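You operate a simulated robot arm through the tools that you are given. There is no shell and no other tool. Be economical: measure what you need, move in short steps, check, and stop when the job is done.

Carry out the task below with a simulated robot arm. There is one attempt and no reset: what you move stays moved.

Task
Fill the red-band vial to about its line and push the grey stopper in.
Fine: stand it in the filler's well, swing the spout over, fill, swing it clear, then stopper it.

It is judged by the outcome, as a careful person would: the job done as asked, and still so three seconds after it is handed in. It fails if anything else is knocked over, pushed out of place, dropped, spilled or broken. Lids that push on must go on centred and level and be pressed home; caps that screw on are set level and turned clockwise until they are tight.

Robot
A 7-joint arm with a two-finger parallel gripper, fixed in place. Base frame: the origin is at the foot of the arm, x ahead of it, y to its left, z up; the work surface is at about z = 5. Lengths are in mm, angles in degrees, forces in N, time in s.
With the tool pointing down near the work surface it reaches from about 220 to 580 mm from the base axis. Its first joint turns from -66.0 to 66.0 degrees. Payload 2.5 kg.
Tool frame: the origin (TCP) lies between the finger pads and is the grasp point; the fingertips stand 23 mm ahead of it; z points along the fingers, y is the line along which they close. Largest opening 94 mm; finger width 38, thickness 10; the body of the gripper, 54 by 96 mm, starts 39 mm behind the TCP.
Orientation is that of the tool frame in the base frame, as [roll, pitch, yaw] about the fixed x, y, z axes, in that order (R = Rz(yaw) Ry(pitch) Rx(roll)). With the fingers straight down and closing along the base's y, the tool's x points along the base's -x, its y along +y and its z along -z.

Tools
- The arm moves only by the tool move_arm. Its argument "rows" is a list of rows, each a list of 7 numbers: the opening, from 0 (shut) to 1 (fully open), then the shift along the tool's x, y, z in cm, then the turn, a rotation vector about the tool's x, y, z in degrees. In form: [[claw, x, y, z, rx, ry, rz], ...]. A call has 1 to 10 rows; each row is the pose to reach, as a shift and turn from the pose commanded when the call began, along the tool's axes at that moment. Rows are played at 5 a second. More than 50 mm and 8.6 degrees between two rows, or a gripper value outside its range, and nothing of the call is played. Where a pose cannot be reached the arm comes as near as it can. A force on the tool above 70 N (or 10 N above the force at the start of the call, whichever is more), or a blocked arm, ends the call early, and 0.2 s more pass. The fingers move at their own pace (about 108 mm/s each) and stop on an object; they squeeze with about 37 N. The grip force told is the motor's: it shows also when the fingers shut on nothing. Time passes only in rows, and 0.2 s behind the last, so rows that repeat a pose let the fingers close. The reply holds the time, the measured pose of the TCP, the force on the tool along the base axes, the opening and the grip force, in the units named above and with some noise.
- Cameras (640 x 400 px; columns grow to the right, rows downward): "scene" is fixed at [110.9, -400.7, 541.5]; the picture's right is [0.90, -0.44, 0.00], its down [-0.26, -0.53, -0.81] and it looks along [0.35, 0.73, -0.59] (base axes); focal length 296 px, centre (320, 200). "wrist" rides on the gripper at [86, 16, -75] in the tool frame; the picture's right is [-0.18, 0.98, 0.00], its down [-0.58, -0.11, -0.81] and it looks along [-0.79, -0.15, 0.59] (tool axes); focal length 243 px, centre (320, 200). There is no depth. A picture from a camera that has moved, and an enlarged one, comes with that camera's place and axes in the base frame and with its lens.
- get_image(camera): a new picture of that camera. The clock stands still meanwhile.
- close_up(camera, box): a new picture of the part [left, top, right, bottom] of that camera's present view, enlarged. The clock stands still meanwhile.
- job_done(): hands the job in; it is judged then, once.

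Go step by step. Nothing tells you positions but the pictures and the camera data: compare them with the known pose of the tool, close in by small moves and look again before you grip or let go. The budget is 120 turns and 76 pictures, counting those below and the enlarged ones. Unless the task says otherwise, let go and move clear before handing in, and close with one line.

The tools are called as a command line: name --pt "numbers of a row" for each row, then --argument value for the rest, lists and objects as JSON in quotes. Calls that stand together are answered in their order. move_arm: Moves the arm, as the interface text tells. Its arguments: {"type":"object","properties":{"rows":{"type":"array"}},"required":["rows"]} The other tools are called the same way: get_image (camera) takes a picture; close_up (camera, box) takes an enlarged picture of a part of a camera's view; job_done () hands the job in.

At the start:

```text
time_s: 0.0
eef_pos: [300.6, 124.0, 341.2]
tcp_rot: [180.0, -0.1, 180.0]
ft_force: [0.8, 0.1, 1.2]
width: 94.2
finger_force: 0.1
```

scene: 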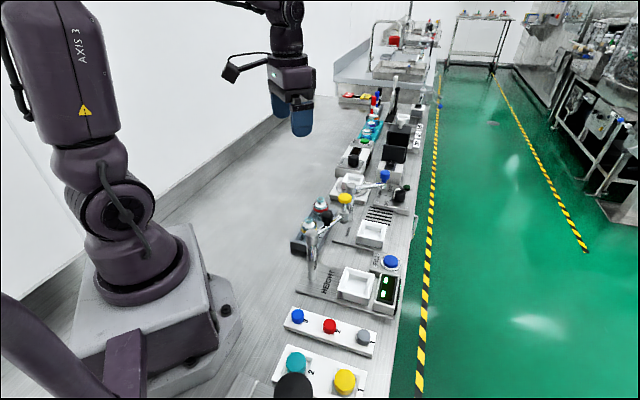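
wrist: 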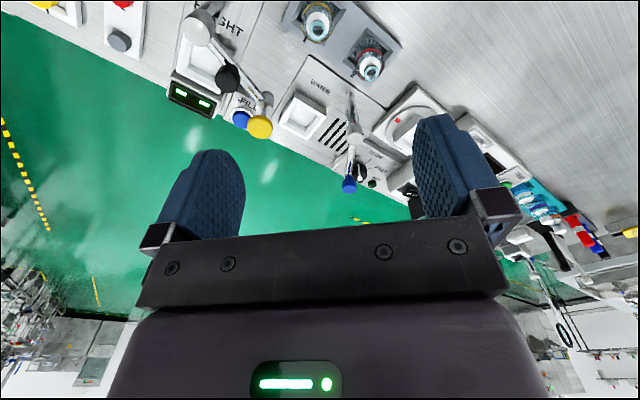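

I see two vials in a rack, filler stations and a row of stoppers. I'll take enlarged views to identify each of them.

close_up --camera "scene" --box '[270, 180, 430, 280]'

close_up --camera "scene" --box '[260, 270, 420, 370]'

close_up --camera "wrist" --box '[160, 0, 480, 200]'

```text
4.00 times, centred on (350, 230) of scene
camera zoom: at [110.9, -400.7, 541.5], right [0.9, -0.44, 0.0], down [-0.26, -0.53, -0.81], along [0.35, 0.73, -0.59], focal length 1184 px, centre (200, 80)
```

zoom: 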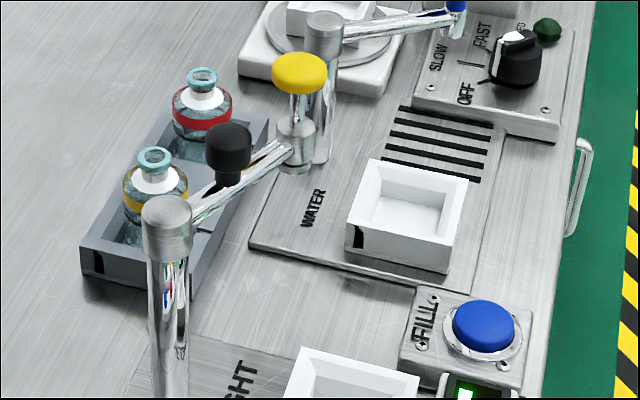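

```text
4.00 times, centred on (340, 320) of scene
camera zoom: at [110.9, -400.7, 541.5], right [0.9, -0.44, 0.0], down [-0.26, -0.53, -0.81], along [0.35, 0.73, -0.59], focal length 1184 px, centre (240, -280)
```

zoom: 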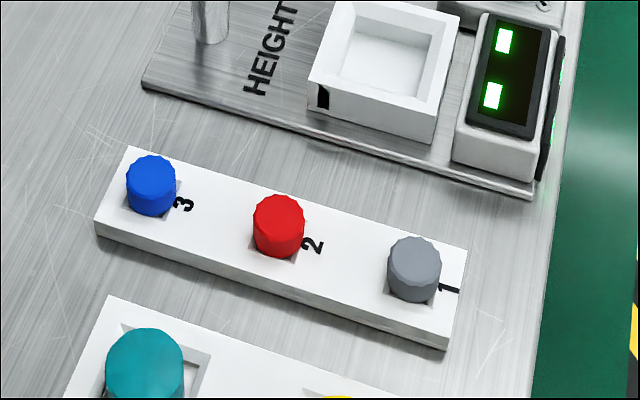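

```text
2.00 times, centred on (320, 100) of wrist
camera zoom: at [215.1, 140.1, 416.6], right [0.18, 0.98, 0.0], down [0.58, -0.11, 0.81], along [0.79, -0.15, -0.59], focal length 485 px, centre (320, 400)
```

zoom: 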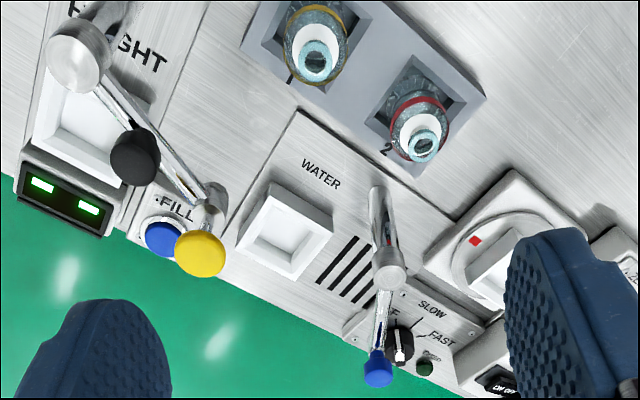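

The WATER station is the filler, with its well near (477,55), a swinging spout on a post and the blue FILL button near (457,-53). The red-band vial has its mouth near (392,180,75). I'll lower the wrist for a closer look at the vial and spout.

move_arm --pt "1 0 -0.5 3 0 0 0" --pt "1 0 -1 6 0 0 0" --pt "1 0 -1.5 8 0 0 0" --pt "1 0 -1.5 8 0 0 0"

get_image --camera "wrist"

close_up --camera "wrist" --box '[250, 0, 490, 150]'

close_up --camera "scene" --box '[285, 185, 349, 265]'

```text
time_s: 1.0
eef_pos: [301.4, 109.1, 261.4]
tcp_rot: [-180.0, 0.0, -180.0]
ft_force: [-0.1, -0.7, 0.4]
width: 94.0
finger_force: 0.0
```

```text
70 pictures are left
camera wrist: at [215.1, 124.9, 336.9], right [0.18, 0.98, 0.0], down [0.58, -0.11, 0.81], along [0.79, -0.15, -0.59], focal length 243 px, centre (320, 200)
```

wrist: 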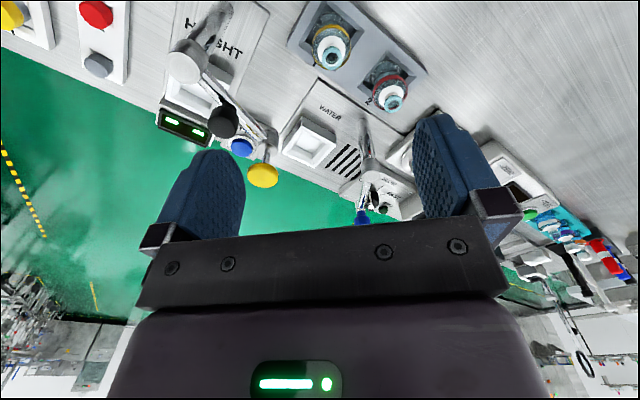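

```text
2.67 times, centred on (370, 75) of wrist
camera zoom: at [215.1, 124.9, 336.9], right [0.18, 0.98, 0.0], down [0.58, -0.11, 0.81], along [0.79, -0.15, -0.59], focal length 647 px, centre (187, 533)
```

zoom: 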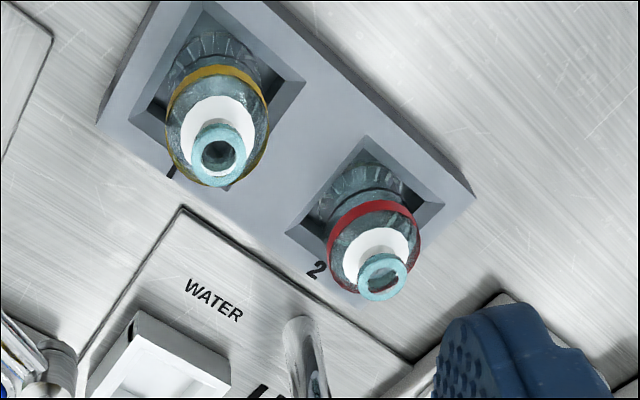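

```text
5.00 times, centred on (317, 225) of scene
camera zoom: at [110.9, -400.7, 541.5], right [0.9, -0.44, 0.0], down [-0.26, -0.53, -0.81], along [0.35, 0.73, -0.59], focal length 1480 px, centre (335, 75)
```

zoom: 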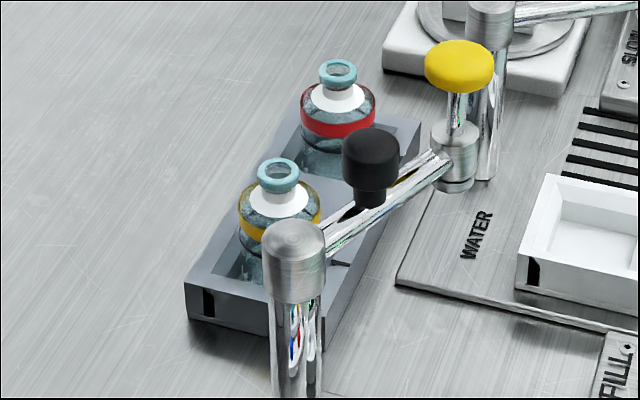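

The vial stands upright in a tray whose top is at about z 27. Its body is about 41 mm across, the band is at z 55 and the mouth at 75. I'll yaw 30° so the wrist camera stays clear of the yellow knob, and hover over the vial.

move_arm --pt "1 -2.3 1.8 0 0 0 7.5" --pt "1 -4.6 3.6 2 0 0 15" --pt "1 -7 5.4 4 0 0 22.5" --pt "1 -9.16 7.1 6 0 0 30" --pt "1 -9.16 7.1 9 0 0 30" --pt "1 -9.16 7.1 9 0 0 30"

get_image --camera "wrist"

close_up --camera "scene" --box '[270, 140, 398, 220]'

```text
time_s: 2.4
eef_pos: [393.7, 182.0, 169.1]
tcp_rot: [-180.0, 0.0, 150.0]
ft_force: [0.2, 0.0, 0.1]
width: 94.0
finger_force: 0.1
```

```text
67 pictures are left
camera wrist: at [326.1, 237.7, 245.9], right [0.65, 0.76, 0.0], down [0.45, -0.38, 0.81], along [0.61, -0.52, -0.59], focal length 243 px, centre (320, 200)
```

wrist: 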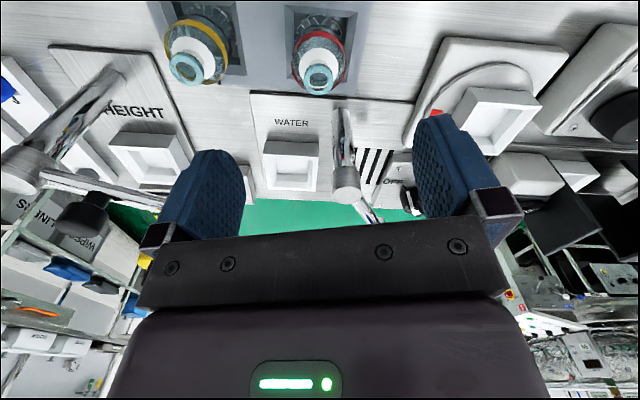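

```text
5.00 times, centred on (334, 180) of scene
camera zoom: at [110.9, -400.7, 541.5], right [0.9, -0.44, 0.0], down [-0.26, -0.53, -0.81], along [0.35, 0.73, -0.59], focal length 1480 px, centre (250, 300)
```

zoom: 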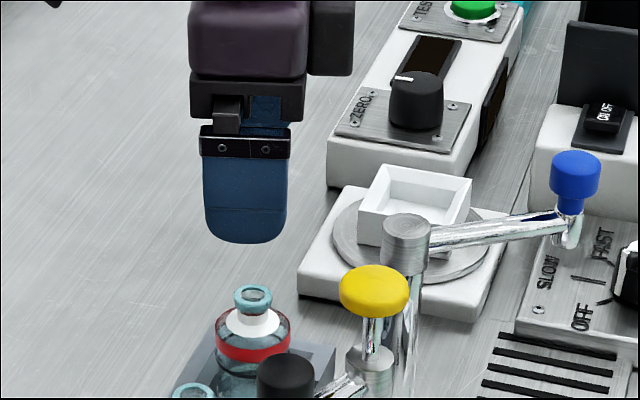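

The mouth is confirmed at about (392.5,180). I'll descend with the fingers open to just above the tray top.

move_arm --pt "1 0 -0.15 4 0 0 0" --pt "1 0 -0.15 8 0 0 0" --pt "1 0 -0.15 10.5 0 0 0" --pt "1 0 -0.15 11.4 0 0 0" --pt "1 0 -0.15 11.4 0 0 0"

get_image --camera "wrist"

close_up --camera "scene" --box '[280, 180, 376, 240]'

```text
time_s: 3.6
eef_pos: [393.3, 180.0, 56.8]
tcp_rot: [180.0, -0.1, 150.2]
ft_force: [-0.4, 0.3, 1.2]
width: 94.3
finger_force: 0.1
```

```text
65 pictures are left
camera wrist: at [326.1, 236.1, 132.5], right [0.65, 0.76, 0.0], down [0.45, -0.38, 0.81], along [0.61, -0.52, -0.59], focal length 243 px, centre (320, 200)
```

wrist: 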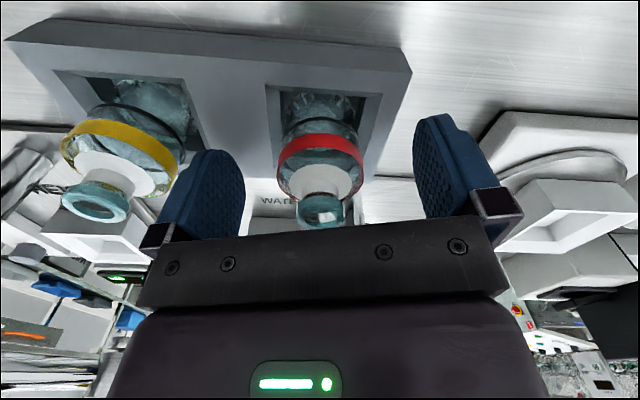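

```text
6.67 times, centred on (328, 210) of scene
camera zoom: at [110.9, -400.7, 541.5], right [0.9, -0.44, 0.0], down [-0.26, -0.53, -0.81], along [0.35, 0.73, -0.59], focal length 1974 px, centre (267, 133)
```

zoom: 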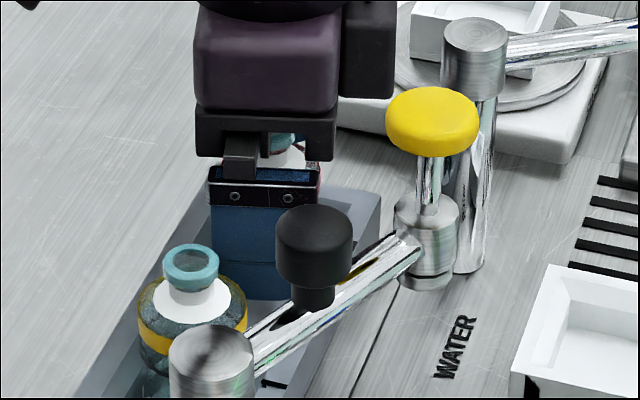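

The fingers straddle the red-band vial and clear the other one. I'll close the gripper.

move_arm --pt "0.35 0 0 0 0 0 0" --pt "0.2 0 0 0 0 0 0" --pt "0.2 0 0 0 0 0 0" --pt "0.2 0 0 0 0 0 0"

```text
time_s: 4.6
eef_pos: [393.6, 180.3, 56.5]
tcp_rot: [-180.0, 0.0, 150.0]
ft_force: [-0.1, 0.2, 0.0]
width: 38.5
finger_force: 37.2
```

The vial is gripped at a width of 38.5 mm, so I'll lift it straight up.

move_arm --pt "0.2 0 0 -1 0 0 0" --pt "0.2 0 0 -4 0 0 0" --pt "0.2 0 0 -8 0 0 0" --pt "0.2 0 0 -12 0 0 0" --pt "0.2 0 0 -15.5 0 0 0" --pt "0.2 0 0 -15.5 0 0 0"

get_image --camera "wrist"

close_up --camera "scene" --box '[260, 120, 420, 220]'

```text
time_s: 6.0
eef_pos: [392.5, 179.7, 213.9]
tcp_rot: [180.0, 0.0, 150.1]
ft_force: [0.6, 0.5, -0.5]
width: 38.4
finger_force: 37.0
```

```text
63 pictures are left
camera wrist: at [325.7, 235.9, 287.7], right [0.65, 0.76, 0.0], down [0.45, -0.38, 0.81], along [0.61, -0.52, -0.59], focal length 243 px, centre (320, 200)
```

wrist: 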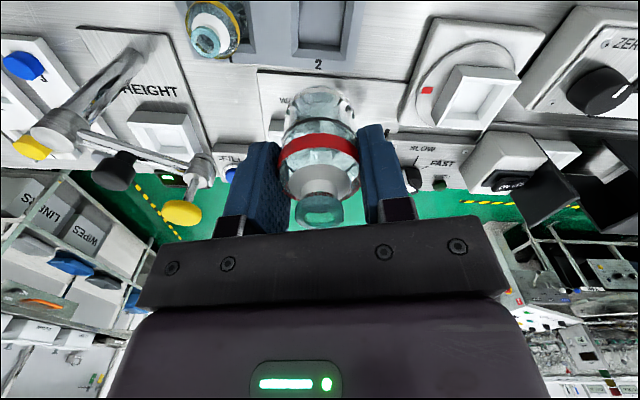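

```text
4.00 times, centred on (340, 170) of scene
camera zoom: at [110.9, -400.7, 541.5], right [0.9, -0.44, 0.0], down [-0.26, -0.53, -0.81], along [0.35, 0.73, -0.59], focal length 1184 px, centre (240, 320)
```

zoom: 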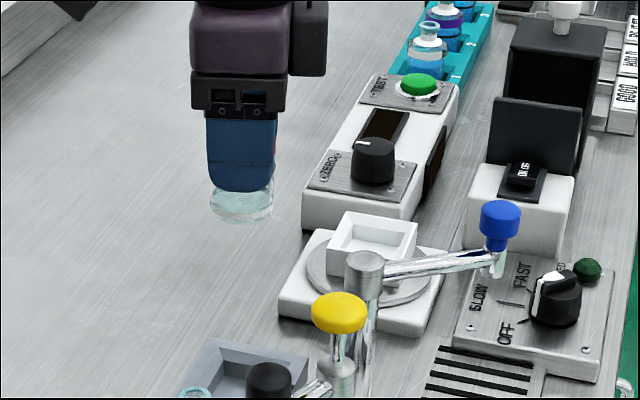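

The vial is held upright, with its bottom about 54 mm below the TCP. I'll carry it high toward the well and look at the well before descending.

move_arm --pt "0.2 -2.6 -2.1 0 0 0 0" --pt "0.2 -5.2 -4.2 0 0 0 0" --pt "0.2 -7.8 -6.3 0 0 0 0" --pt "0.2 -10.35 -8.42 0 0 0 0" --pt "0.2 -10.35 -8.42 0 0 0 0"

close_up --camera "wrist" --box '[160, 0, 480, 200]'

close_up --camera "scene" --box '[330, 180, 426, 280]'

```text
time_s: 7.2
eef_pos: [439.9, 55.3, 213.4]
tcp_rot: [180.0, -0.1, 150.0]
ft_force: [-0.2, -1.1, -0.2]
width: 38.5
finger_force: 37.1
```

```text
2.00 times, centred on (320, 100) of wrist
camera zoom: at [373.4, 110.6, 288.4], right [0.65, 0.76, 0.0], down [0.45, -0.38, 0.81], along [0.61, -0.52, -0.59], focal length 485 px, centre (320, 400)
```

zoom: 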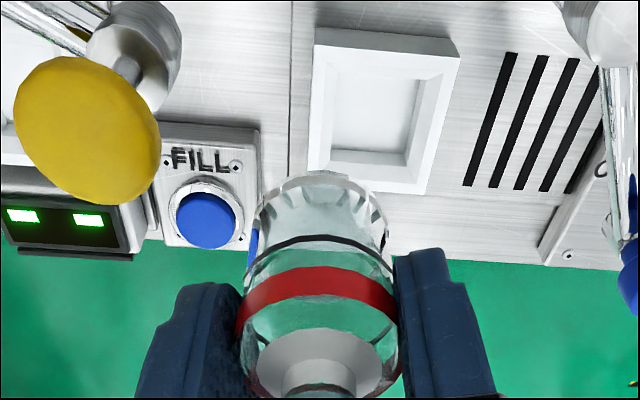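

```text
4.00 times, centred on (378, 230) of scene
camera zoom: at [110.9, -400.7, 541.5], right [0.9, -0.44, 0.0], down [-0.26, -0.53, -0.81], along [0.35, 0.73, -0.59], focal length 1184 px, centre (88, 80)
```

zoom: 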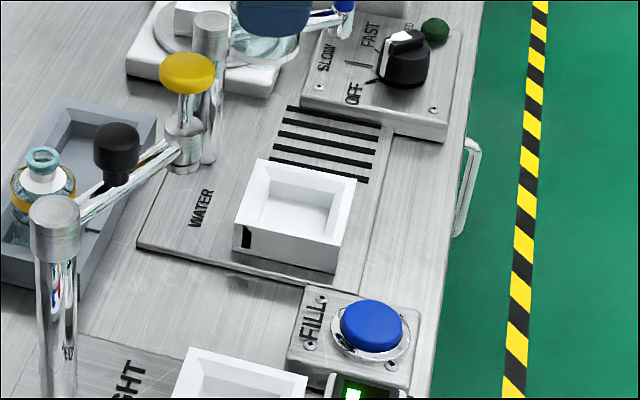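

The well opening is centred near (478.7,56.3) with its rim at about z 27. I can also see the vial's dark fill line below the red band. I'll move over the well and part-way down.

move_arm --pt "0.2 -1.7 1 0 0 0 0" --pt "0.2 -3.31 2.03 0 0 0 0" --pt "0.2 -3.31 2.03 4 0 0 0" --pt "0.2 -3.31 2.03 8 0 0 0" --pt "0.2 -3.31 2.03 11 0 0 0" --pt "0.2 -3.31 2.03 11 0 0 0"

close_up --camera "wrist" --box '[160, 0, 480, 200]'

close_up --camera "scene" --box '[330, 170, 426, 250]'

```text
time_s: 8.6
eef_pos: [478.5, 56.2, 102.1]
tcp_rot: [-180.0, 0.0, 150.0]
ft_force: [0.3, -0.4, -1.1]
width: 38.4
finger_force: 37.1
```

```text
2.00 times, centred on (320, 100) of wrist
camera zoom: at [412.7, 113.1, 177.2], right [0.65, 0.76, 0.0], down [0.45, -0.38, 0.81], along [0.61, -0.52, -0.59], focal length 485 px, centre (320, 400)
```

zoom: 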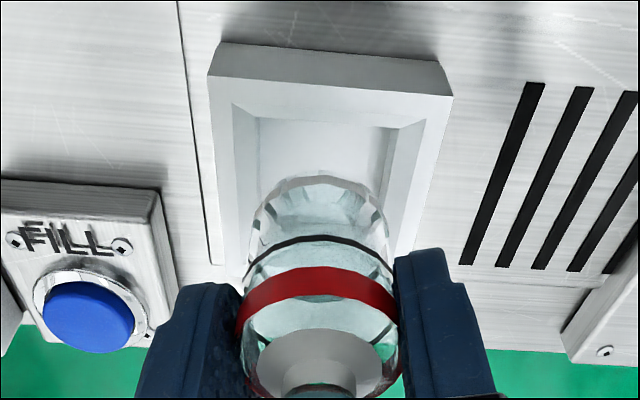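

```text
5.00 times, centred on (378, 210) of scene
camera zoom: at [110.9, -400.7, 541.5], right [0.9, -0.44, 0.0], down [-0.26, -0.53, -0.81], along [0.35, 0.73, -0.59], focal length 1480 px, centre (30, 150)
```

zoom: 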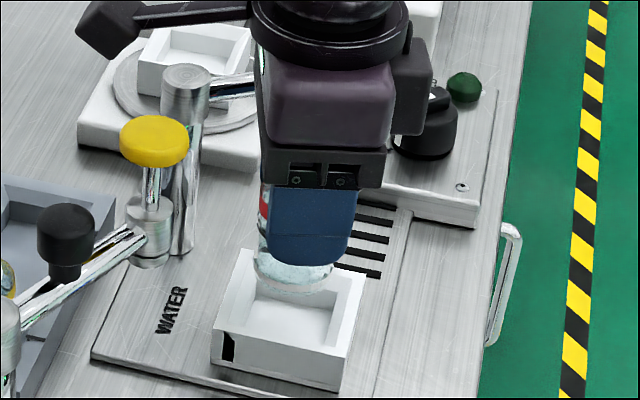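

The alignment is good to within 1–2 mm. I'll shift 1 mm in x and descend most of the way.

move_arm --pt "0.2 -0.09 0.05 1.5 0 0 0" --pt "0.2 -0.09 0.05 3 0 0 0" --pt "0.2 -0.09 0.05 3.4 0 0 0" --pt "0.2 -0.09 0.05 3.4 0 0 0"

close_up --camera "wrist" --box '[160, 0, 480, 200]'

close_up --camera "scene" --box '[350, 190, 414, 250]'

```text
time_s: 9.6
eef_pos: [480.4, 55.6, 68.6]
tcp_rot: [-179.9, -0.1, 150.0]
ft_force: [-0.1, 0.3, 0.1]
width: 38.4
finger_force: 36.9
```

```text
2.00 times, centred on (320, 100) of wrist
camera zoom: at [413.1, 112.9, 143.5], right [0.65, 0.76, 0.0], down [0.45, -0.38, 0.81], along [0.61, -0.52, -0.59], focal length 485 px, centre (320, 400)
```

zoom: 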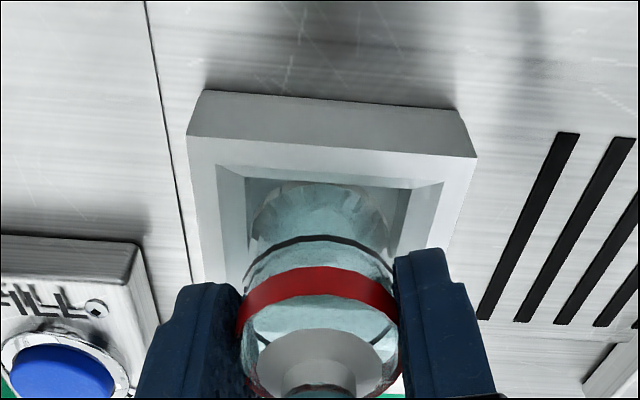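

```text
6.67 times, centred on (382, 220) of scene
camera zoom: at [110.9, -400.7, 541.5], right [0.9, -0.44, 0.0], down [-0.26, -0.53, -0.81], along [0.35, 0.73, -0.59], focal length 1974 px, centre (-93, 67)
```

zoom: 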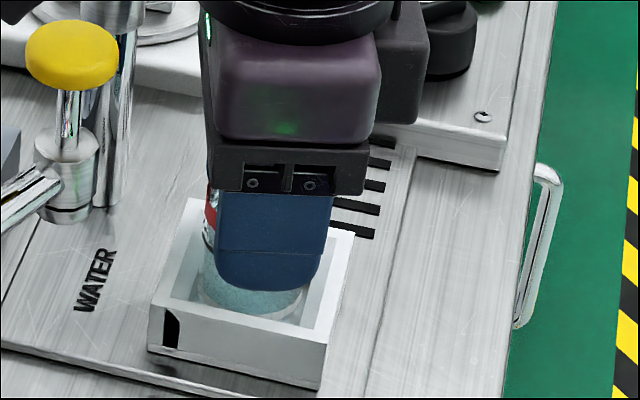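

The vial bottom is inside the rim with room to spare. I'll nudge 1 mm toward the centre and lower in small steps, watching for contact.

move_arm --pt "0.2 0 0.1 0.2 0 0 0" --pt "0.2 0 0.1 0.4 0 0 0" --pt "0.2 0 0.1 0.6 0 0 0" --pt "0.2 0 0.1 0.6 0 0 0"

```text
time_s: 10.6
eef_pos: [481.3, 57.8, 63.7]
tcp_rot: [179.9, 0.1, 150.1]
ft_force: [-2.5, -0.3, 12.4]
width: 38.5
finger_force: 37.2
```

The force shows contact at TCP z of about 63.5. I'll check whether the vial is seated on the floor.

close_up --camera "wrist" --box '[160, 0, 480, 200]'

close_up --camera "scene" --box '[350, 190, 414, 250]'

```text
2.00 times, centred on (320, 100) of wrist
camera zoom: at [414.0, 113.6, 138.4], right [0.65, 0.76, 0.0], down [0.45, -0.39, 0.81], along [0.61, -0.52, -0.59], focal length 485 px, centre (320, 400)
```

zoom: 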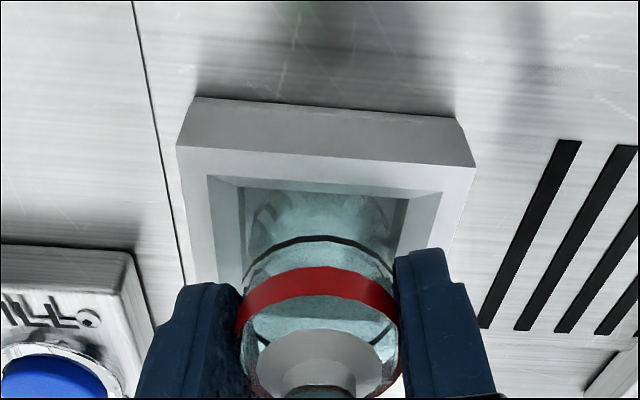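

```text
6.67 times, centred on (382, 220) of scene
camera zoom: at [110.9, -400.7, 541.5], right [0.9, -0.44, 0.0], down [-0.26, -0.53, -0.81], along [0.35, 0.73, -0.59], focal length 1974 px, centre (-93, 67)
```

zoom: 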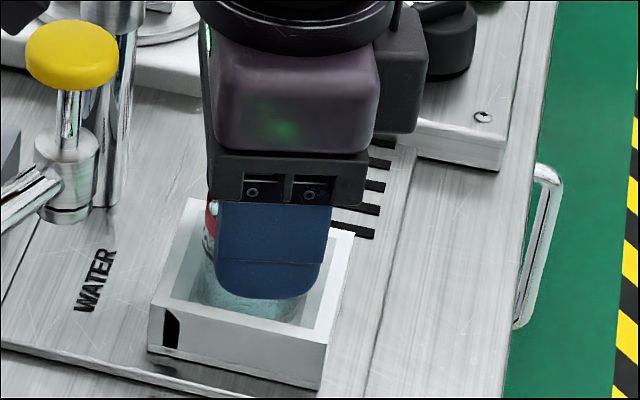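

The vial looks centred and seated. I'll open the fingers moderately to release it.

move_arm --pt "0.2 0 0 -0.05 0 0 0" --pt "0.5 0 0 -0.05 0 0 0" --pt "0.6 0 0 -0.05 0 0 0" --pt "0.6 0 0 -0.05 0 0 0"

close_up --camera "wrist" --box '[160, 0, 480, 200]'

```text
time_s: 11.6
eef_pos: [480.5, 55.6, 63.3]
tcp_rot: [180.0, 0.0, 150.0]
ft_force: [0.7, -0.3, -0.2]
width: 56.4
finger_force: 0.0
```

```text
2.00 times, centred on (320, 100) of wrist
camera zoom: at [413.5, 113.5, 137.9], right [0.65, 0.76, 0.0], down [0.45, -0.38, 0.81], along [0.61, -0.52, -0.59], focal length 485 px, centre (320, 400)
```

zoom: 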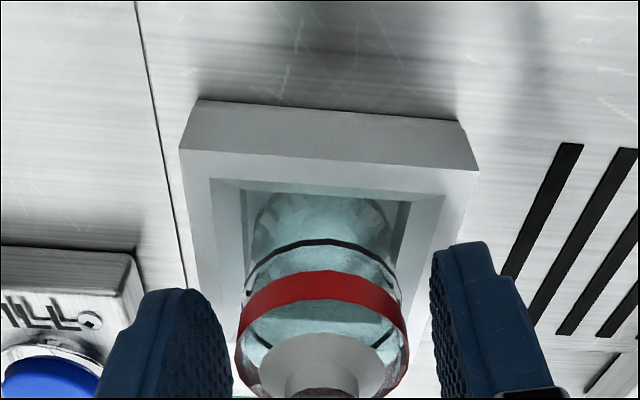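

The vial is free and upright, so I'll lift straight up and inspect the spout and vial.

move_arm --pt "0.6 0 0 -2 0 0 0" --pt "0.6 0 0 -6 0 0 0" --pt "0.6 0 0 -10 0 0 0" --pt "0.6 0 0 -14 0 0 0" --pt "0.6 1.5 0 -17 0 0 0" --pt "0.3 4 0 -18 0 0 0" --pt "0 4 0 -18 0 0 0"

get_image --camera "wrist"

close_up --camera "scene" --box '[330, 160, 426, 250]'

```text
time_s: 13.2
eef_pos: [445.6, 78.2, 242.8]
tcp_rot: [179.9, 0.0, 150.0]
ft_force: [-0.3, -0.1, 0.0]
width: 0.1
finger_force: 36.8
```

```text
52 pictures are left
camera wrist: at [378.4, 134.1, 317.9], right [0.65, 0.76, 0.0], down [0.45, -0.38, 0.81], along [0.61, -0.52, -0.59], focal length 243 px, centre (320, 200)
```

wrist: 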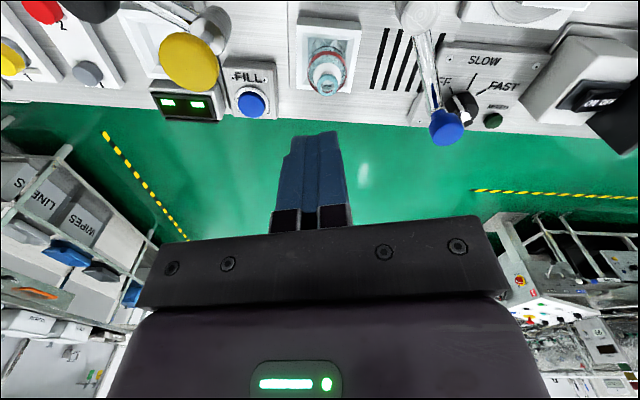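

```text
4.44 times, centred on (378, 205) of scene
camera zoom: at [110.9, -400.7, 541.5], right [0.9, -0.44, 0.0], down [-0.26, -0.53, -0.81], along [0.35, 0.73, -0.59], focal length 1316 px, centre (62, 178)
```

zoom: 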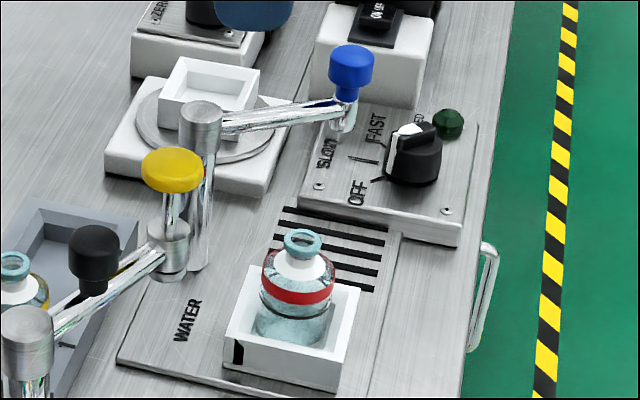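

The vial stands squarely in the well. The spout pivots near (462,144), and its end carries a blue knob near (558,132,135) with the nozzle below. I'll move above the knob with the fingers partly open so I can cage it.

move_arm --pt "0.45 -1.6 2.5 0 0 0 -5.75" --pt "0.45 -3.3 5 1 0 0 -11.5" --pt "0.45 -4.9 7.6 2.5 0 0 -17.25" --pt "0.45 -6.56 10.12 4.3 0 0 -23" --pt "0.45 -6.56 10.12 4.3 0 0 -23"

get_image --camera "wrist"

close_up --camera "scene" --box '[330, 110, 474, 200]'

```text
time_s: 14.4
eef_pos: [553.2, 133.0, 201.0]
tcp_rot: [180.0, 0.0, 173.1]
ft_force: [-0.6, 0.0, -0.5]
width: 42.2
finger_force: 0.1
```

```text
50 pictures are left
camera wrist: at [468.8, 158.0, 274.9], right [0.3, 0.95, 0.0], down [0.56, -0.18, 0.81], along [0.77, -0.24, -0.59], focal length 243 px, centre (320, 200)
```

wrist: 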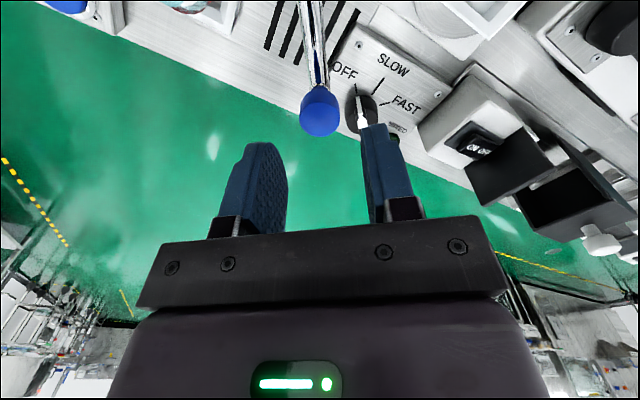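

```text
4.44 times, centred on (402, 155) of scene
camera zoom: at [110.9, -400.7, 541.5], right [0.9, -0.44, 0.0], down [-0.26, -0.53, -0.81], along [0.35, 0.73, -0.59], focal length 1316 px, centre (-44, 400)
```

zoom: 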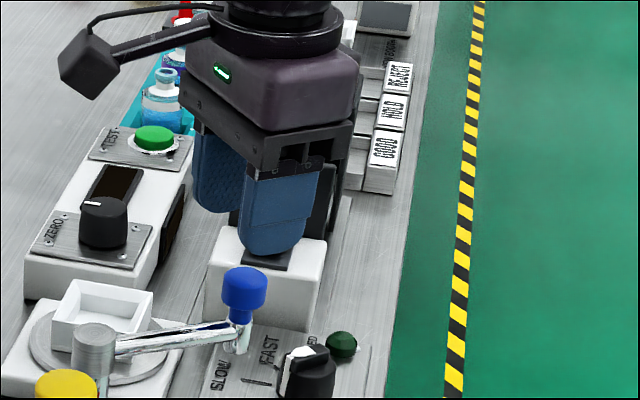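

The knob is within about 2 mm of the fingers' centre line. I'll correct that and descend to straddle it.

move_arm --pt "0.45 -0.3 -0.2 2 0 0 0" --pt "0.45 -0.3 -0.2 4.5 0 0 0" --pt "0.45 -0.3 -0.2 7 0 0 0" --pt "0.45 -0.3 -0.2 7.2 0 0 0"

close_up --camera "wrist" --box '[160, 50, 480, 250]'

close_up --camera "scene" --box '[340, 130, 436, 210]'

```text
time_s: 15.4
eef_pos: [556.1, 129.6, 126.7]
tcp_rot: [180.0, 0.0, 173.0]
ft_force: [-0.1, 0.5, 0.1]
width: 42.4
finger_force: 0.1
```

```text
2.00 times, centred on (320, 150) of wrist
camera zoom: at [471.6, 155.5, 202.9], right [0.3, 0.95, 0.0], down [0.56, -0.18, 0.81], along [0.77, -0.24, -0.59], focal length 485 px, centre (320, 300)
```

zoom: 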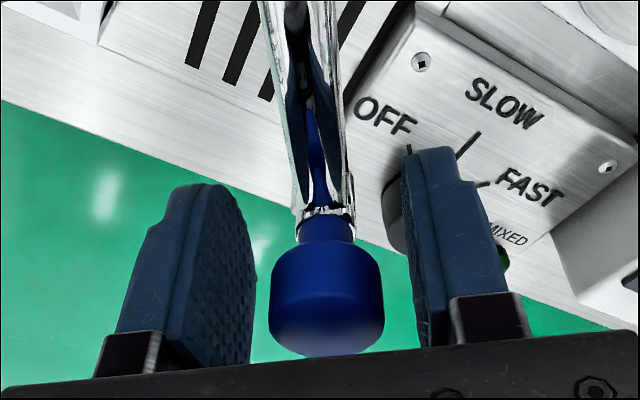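

```text
5.00 times, centred on (388, 170) of scene
camera zoom: at [110.9, -400.7, 541.5], right [0.9, -0.44, 0.0], down [-0.26, -0.53, -0.81], along [0.35, 0.73, -0.59], focal length 1480 px, centre (-20, 350)
```

zoom: 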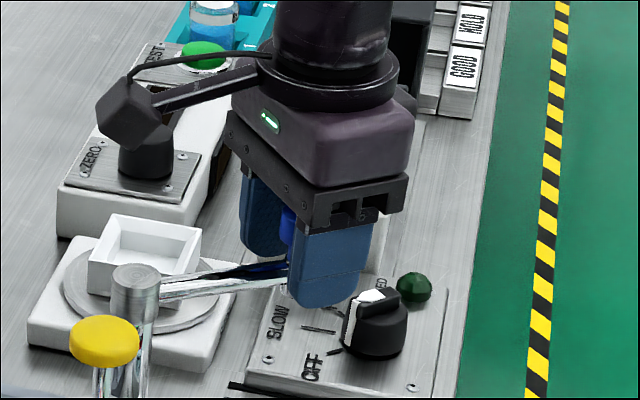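

The arm is straddled cleanly. I'll swing the spout clockwise along its arc, turning the tool with it, and do the first 30° now.

move_arm --pt "0.45 0.13 -1.25 0 0 0 7.5" --pt "0.45 0.42 -2.48 0 0 0 15" --pt "0.45 0.875 -3.66 0 0 0 22.5" --pt "0.45 1.475 -4.765 0 0 0 30" --pt "0.45 1.475 -4.765 0 0 0 30"

close_up --camera "wrist" --box '[160, 50, 480, 250]'

close_up --camera "scene" --box '[340, 150, 436, 230]'

```text
time_s: 16.6
eef_pos: [535.7, 83.4, 127.4]
tcp_rot: [179.9, 0.1, 142.9]
ft_force: [0.4, 0.9, -0.1]
width: 42.5
finger_force: 0.1
```

```text
2.00 times, centred on (320, 150) of wrist
camera zoom: at [476.0, 147.8, 202.9], right [0.74, 0.67, 0.0], down [0.4, -0.44, 0.81], along [0.54, -0.6, -0.59], focal length 485 px, centre (320, 300)
```

zoom: 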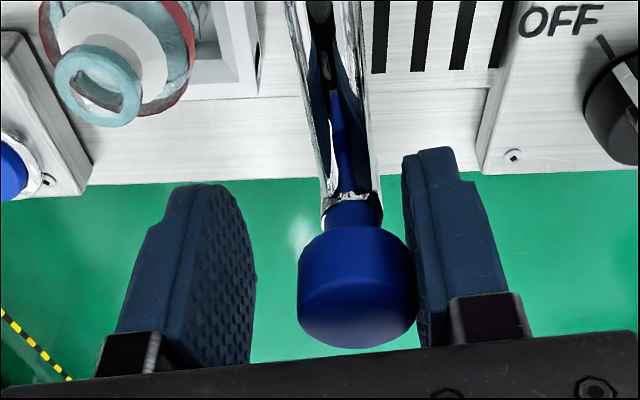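

```text
5.00 times, centred on (388, 190) of scene
camera zoom: at [110.9, -400.7, 541.5], right [0.9, -0.44, 0.0], down [-0.26, -0.53, -0.81], along [0.35, 0.73, -0.59], focal length 1480 px, centre (-20, 250)
```

zoom: 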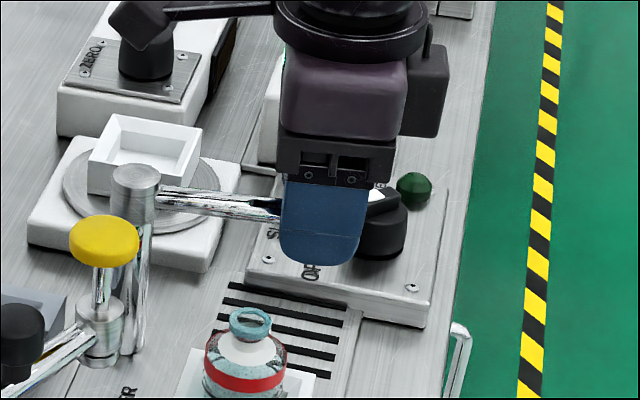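

The spout follows easily. The next 30° is the same arc again.

move_arm --pt "0.45 0.13 -1.25 0 0 0 7.5" --pt "0.45 0.42 -2.48 0 0 0 15" --pt "0.45 0.875 -3.66 0 0 0 22.5" --pt "0.45 1.475 -4.765 0 0 0 30" --pt "0.45 1.475 -4.765 0 0 0 30"

close_up --camera "wrist" --box '[160, 0, 480, 200]'

close_up --camera "scene" --box '[340, 170, 436, 250]'

```text
time_s: 17.8
eef_pos: [495.3, 54.4, 127.2]
tcp_rot: [-180.0, -0.1, 112.8]
ft_force: [0.4, -0.8, -0.4]
width: 42.6
finger_force: 0.0
```

```text
2.00 times, centred on (320, 100) of wrist
camera zoom: at [475.8, 139.8, 202.7], right [0.98, 0.21, 0.0], down [0.13, -0.58, 0.81], along [0.17, -0.79, -0.59], focal length 485 px, centre (320, 400)
```

zoom: 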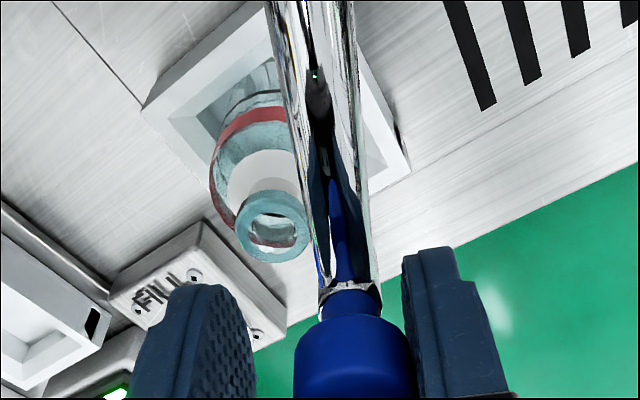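

```text
5.00 times, centred on (388, 210) of scene
camera zoom: at [110.9, -400.7, 541.5], right [0.9, -0.44, 0.0], down [-0.26, -0.53, -0.81], along [0.35, 0.73, -0.59], focal length 1480 px, centre (-20, 150)
```

zoom: 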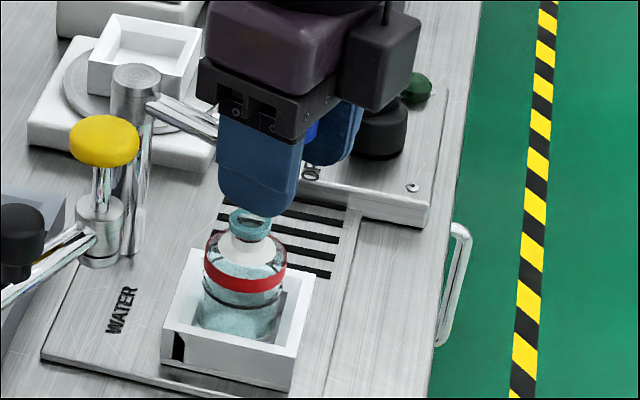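

The nozzle needs about 13° more. I'll rotate another 9°, then look before centring the knob by closing the fingers.

move_arm --pt "0.45 0.06 -0.75 0 0 0 4.5" --pt "0.45 0.173 -1.486 0 0 0 8.9" --pt "0.45 0.173 -1.486 0 0 0 8.9"

close_up --camera "wrist" --box '[160, 0, 480, 200]'

close_up --camera "scene" --box '[356, 190, 404, 230]'

```text
time_s: 18.6
eef_pos: [480.0, 51.6, 128.2]
tcp_rot: [180.0, 0.0, 104.1]
ft_force: [0.1, -0.1, -0.2]
width: 42.0
finger_force: 0.0
```

```text
2.00 times, centred on (320, 100) of wrist
camera zoom: at [474.8, 137.7, 202.9], right [1.0, 0.06, 0.0], down [0.04, -0.59, 0.81], along [0.05, -0.8, -0.59], focal length 485 px, centre (320, 400)
```

zoom: 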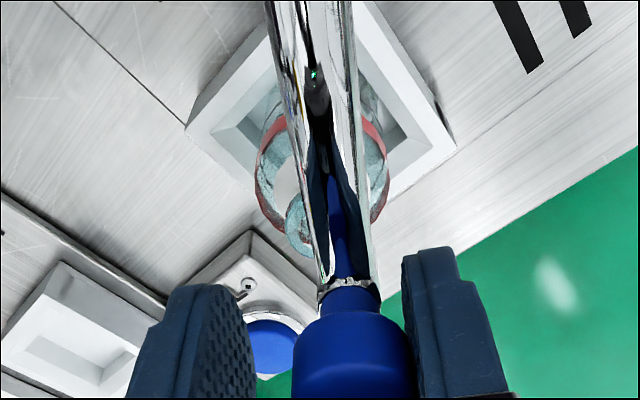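

```text
10.00 times, centred on (380, 210) of scene
camera zoom: at [110.9, -400.7, 541.5], right [0.9, -0.44, 0.0], down [-0.26, -0.53, -0.81], along [0.35, 0.73, -0.59], focal length 2961 px, centre (-280, 100)
```

zoom: 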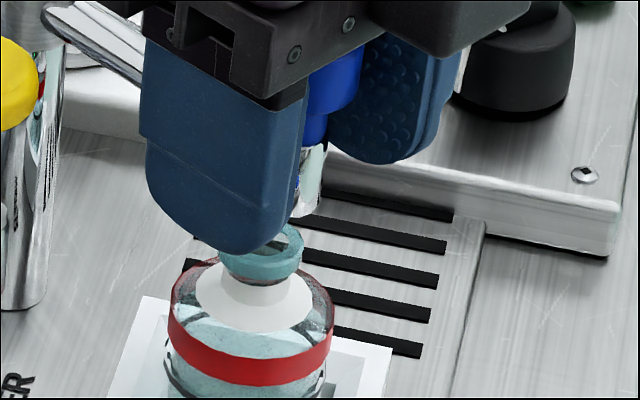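

The nozzle bottom clears the rim by about 7–10 mm. I'll close the fingers on the knob to centre it, then check the alignment.

move_arm --pt "0.36 0 0 0 0 0 0" --pt "0.25 0 0 0 0 0 0" --pt "0.25 0 0 0 0 0 0"

close_up --camera "wrist" --box '[240, 0, 400, 100]'

close_up --camera "scene" --box '[356, 190, 404, 230]'

```text
time_s: 19.4
eef_pos: [482.2, 51.1, 127.8]
tcp_rot: [179.9, 0.0, 104.1]
ft_force: [9.9, 2.1, -1.5]
width: 27.8
finger_force: 4.6
```

```text
4.00 times, centred on (320, 50) of wrist
camera zoom: at [475.3, 137.9, 203.4], right [1.0, 0.06, 0.0], down [0.03, -0.59, 0.81], along [0.05, -0.8, -0.59], focal length 970 px, centre (320, 800)
```

zoom: 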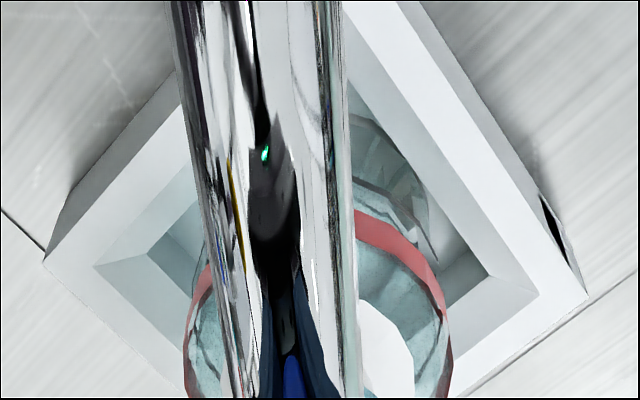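

```text
10.00 times, centred on (380, 210) of scene
camera zoom: at [110.9, -400.7, 541.5], right [0.9, -0.44, 0.0], down [-0.26, -0.53, -0.81], along [0.35, 0.73, -0.59], focal length 2961 px, centre (-280, 100)
```

zoom: 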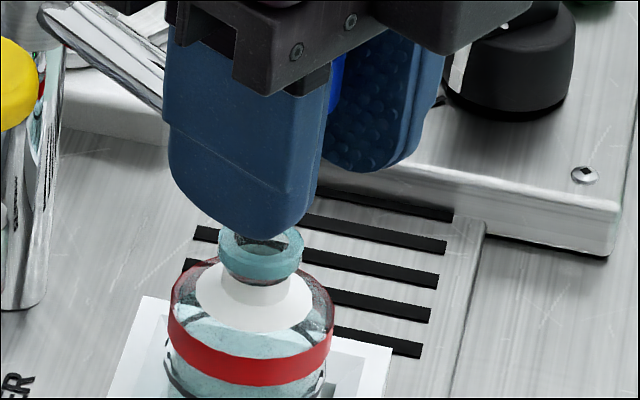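

The grip is still settling, so I'll hold for a moment and read again.

move_arm --pt "0.25 0 0 0 0 0 0" --pt "0.25 0 0 0 0 0 0"

```text
time_s: 20.0
eef_pos: [480.6, 50.7, 127.8]
tcp_rot: [179.9, 0.0, 104.1]
ft_force: [11.1, 2.3, 1.6]
width: 28.3
finger_force: 5.8
```

I'll open slightly and look at where the nozzle stands.

move_arm --pt "0.45 0 0 0 0 0 0" --pt "0.45 0 0 0 0 0 0" --pt "0.45 0 0 -4 0 0 0" --pt "0.45 0 0 -8 0 0 0" --pt "0.45 0 0 -10 0 0 0"

close_up --camera "wrist" --box '[160, 0, 480, 200]'

close_up --camera "scene" --box '[348, 180, 412, 230]'

```text
time_s: 21.2
eef_pos: [479.3, 51.6, 229.1]
tcp_rot: [180.0, 0.1, 104.2]
ft_force: [0.3, 0.0, 0.1]
width: 42.4
finger_force: 0.0
```

```text
2.00 times, centred on (320, 100) of wrist
camera zoom: at [474.4, 138.1, 304.0], right [1.0, 0.06, 0.0], down [0.04, -0.59, 0.81], along [0.05, -0.81, -0.59], focal length 485 px, centre (320, 400)
```

zoom: 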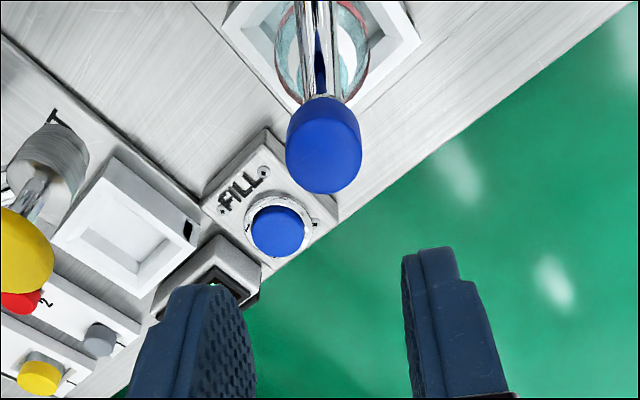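

```text
8.00 times, centred on (380, 205) of scene
camera zoom: at [110.9, -400.7, 541.5], right [0.9, -0.44, 0.0], down [-0.26, -0.53, -0.81], along [0.35, 0.73, -0.59], focal length 2368 px, centre (-160, 160)
```

zoom: 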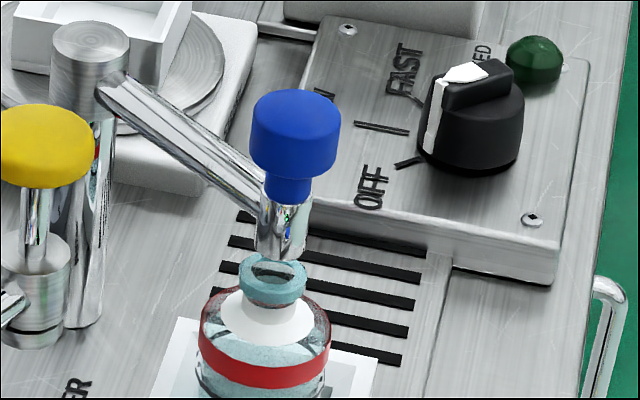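

The nozzle is directly over the mouth, with the knob at (480.5,56) against the mouth at (479.5,57.5). Next I'll go high over to the FILL button at about (458,-54), turning the tool back to yaw 180 with the fingers shut.

move_arm --pt "0.2 -0.97 -0.46 0 0 0 -7.6" --pt "0 -1.95 -0.92 0 0 0 -15.2" --pt "0 -2.92 -1.38 0 0 0 -22.8" --pt "0 -3.89 -1.84 0 0 0 -30.4" --pt "0 -4.87 -2.3 0 0 0 -38" --pt "0 -5.84 -2.77 0 0 0 -45.6" --pt "0 -6.81 -3.23 0 0 0 -53.2" --pt "0 -7.78 -3.69 0 0 0 -60.8" --pt "0 -8.76 -4.15 0 0 0 -68.4" --pt "0 -9.73 -4.61 0 0 0 -75.9"

get_image --camera "wrist"

```text
time_s: 23.4
eef_pos: [459.5, -54.7, 227.2]
tcp_rot: [-180.0, -0.1, -179.8]
ft_force: [-0.1, -1.1, 0.3]
width: 0.0
finger_force: 36.9
```

```text
36 pictures are left
camera wrist: at [372.9, -39.7, 302.9], right [0.18, 0.98, 0.0], down [0.58, -0.11, 0.81], along [0.79, -0.14, -0.59], focal length 243 px, centre (320, 200)
```

wrist: 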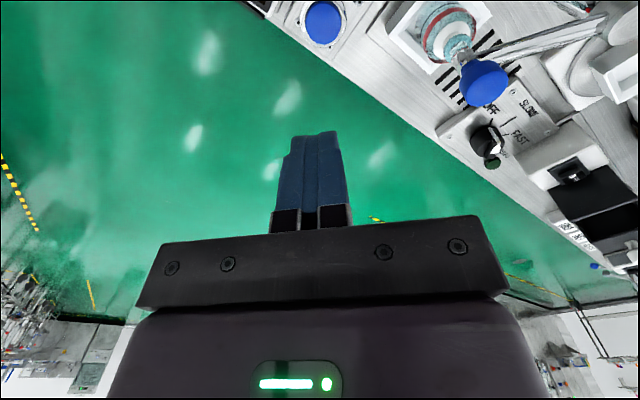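

The button is under the fingertips to within about 2 mm. I'll descend to just above it.

move_arm --pt "0 0 0.15 4 0 0 0" --pt "0 0 0.15 8 0 0 0" --pt "0 0 0.15 12 0 0 0" --pt "0 0 0.15 15 0 0 0" --pt "0 0 0.15 16.4 0 0 0" --pt "0 0 0.15 16.4 0 0 0"

close_up --camera "scene" --box '[340, 190, 420, 290]'

get_image --camera "wrist"

```text
time_s: 24.8
eef_pos: [459.7, -54.0, 62.6]
tcp_rot: [179.9, 0.0, -180.0]
ft_force: [0.0, 0.1, -0.5]
width: 0.0
finger_force: 37.2
```

```text
4.00 times, centred on (380, 240) of scene
camera zoom: at [110.9, -400.7, 541.5], right [0.9, -0.44, 0.0], down [-0.26, -0.53, -0.81], along [0.35, 0.73, -0.59], focal length 1184 px, centre (80, 40)
```

zoom: 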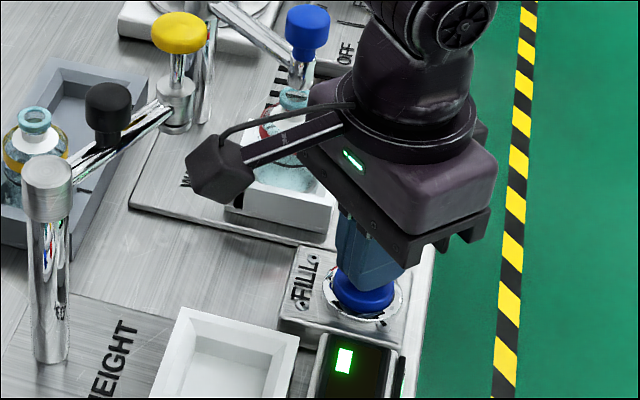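

```text
34 pictures are left
camera wrist: at [373.2, -38.3, 137.9], right [0.18, 0.98, 0.0], down [0.58, -0.11, 0.81], along [0.79, -0.15, -0.59], focal length 243 px, centre (320, 200)
```

wrist: 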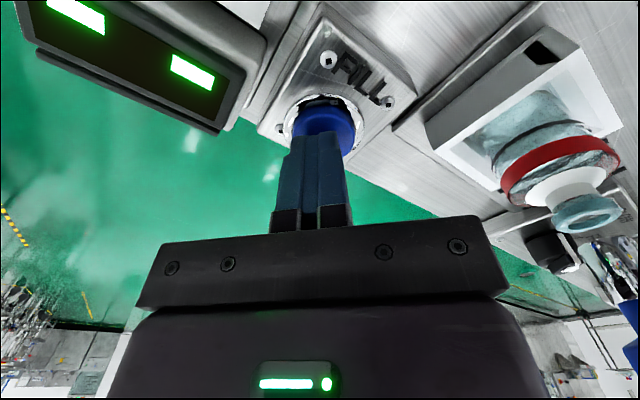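

The fingertips are just above the button, and the wrist view shows the vial and its line for monitoring. I'll press gently, a little at a time.

move_arm --pt "0 0 0 0.3 0 0 0" --pt "0 0 0 0.6 0 0 0"

```text
time_s: 25.4
eef_pos: [458.9, -53.7, 57.7]
tcp_rot: [-180.0, 0.0, -180.0]
ft_force: [-0.3, -0.2, 0.8]
width: 0.0
finger_force: 37.2
```

move_arm --pt "0 0 0 0.2 0 0 0" --pt "0 0 0 0.4 0 0 0"

```text
time_s: 26.0
eef_pos: [460.3, -54.0, 54.3]
tcp_rot: [-180.0, 0.0, -180.0]
ft_force: [-1.6, -1.7, 6.7]
width: 0.0
finger_force: 37.1
```

There is contact at 6.7 N. I'll check whether anything flows yet.

close_up --camera "wrist" --box '[400, 20, 640, 270]'

```text
1.60 times, centred on (520, 145) of wrist
camera zoom: at [373.3, -38.3, 129.2], right [0.18, 0.98, 0.0], down [0.58, -0.11, 0.81], along [0.79, -0.15, -0.59], focal length 388 px, centre (0, 288)
```

zoom: 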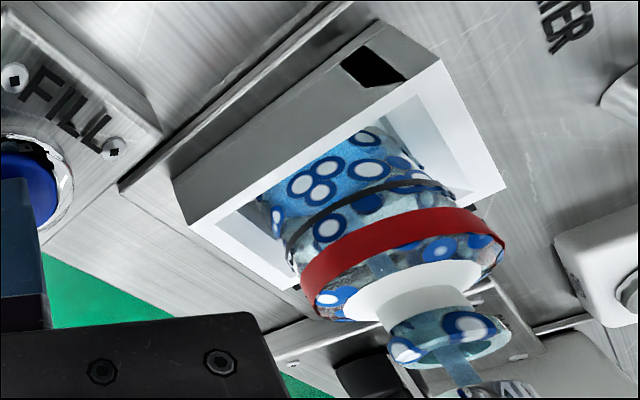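

Water is already flowing into the vial. I'll release now and measure the level.

move_arm --pt "0 0 0 -1 0 0 0"

close_up --camera "wrist" --box '[440, 40, 640, 240]'

close_up --camera "scene" --box '[356, 190, 420, 250]'

```text
time_s: 26.4
eef_pos: [460.3, -52.8, 63.8]
tcp_rot: [180.0, -0.2, -180.0]
ft_force: [-0.3, 0.5, -0.3]
width: 0.0
finger_force: 37.3
```

```text
2.00 times, centred on (540, 140) of wrist
camera zoom: at [373.0, -37.9, 138.9], right [0.18, 0.98, 0.0], down [0.58, -0.11, 0.81], along [0.79, -0.15, -0.59], focal length 485 px, centre (-120, 320)
```

zoom: 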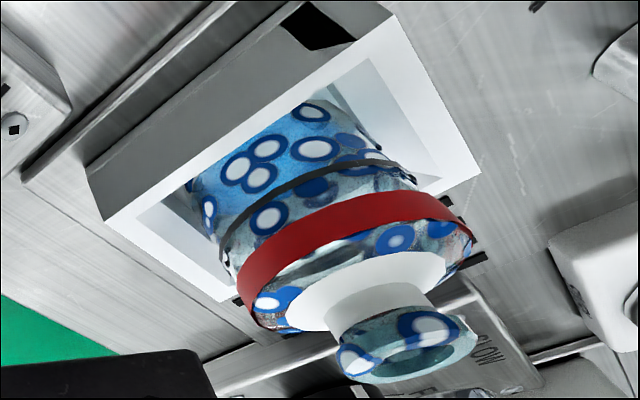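

```text
6.67 times, centred on (388, 220) of scene
camera zoom: at [110.9, -400.7, 541.5], right [0.9, -0.44, 0.0], down [-0.26, -0.53, -0.81], along [0.35, 0.73, -0.59], focal length 1974 px, centre (-133, 67)
```

zoom: 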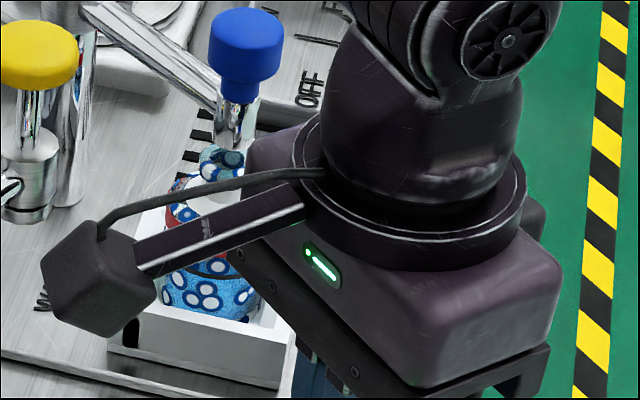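

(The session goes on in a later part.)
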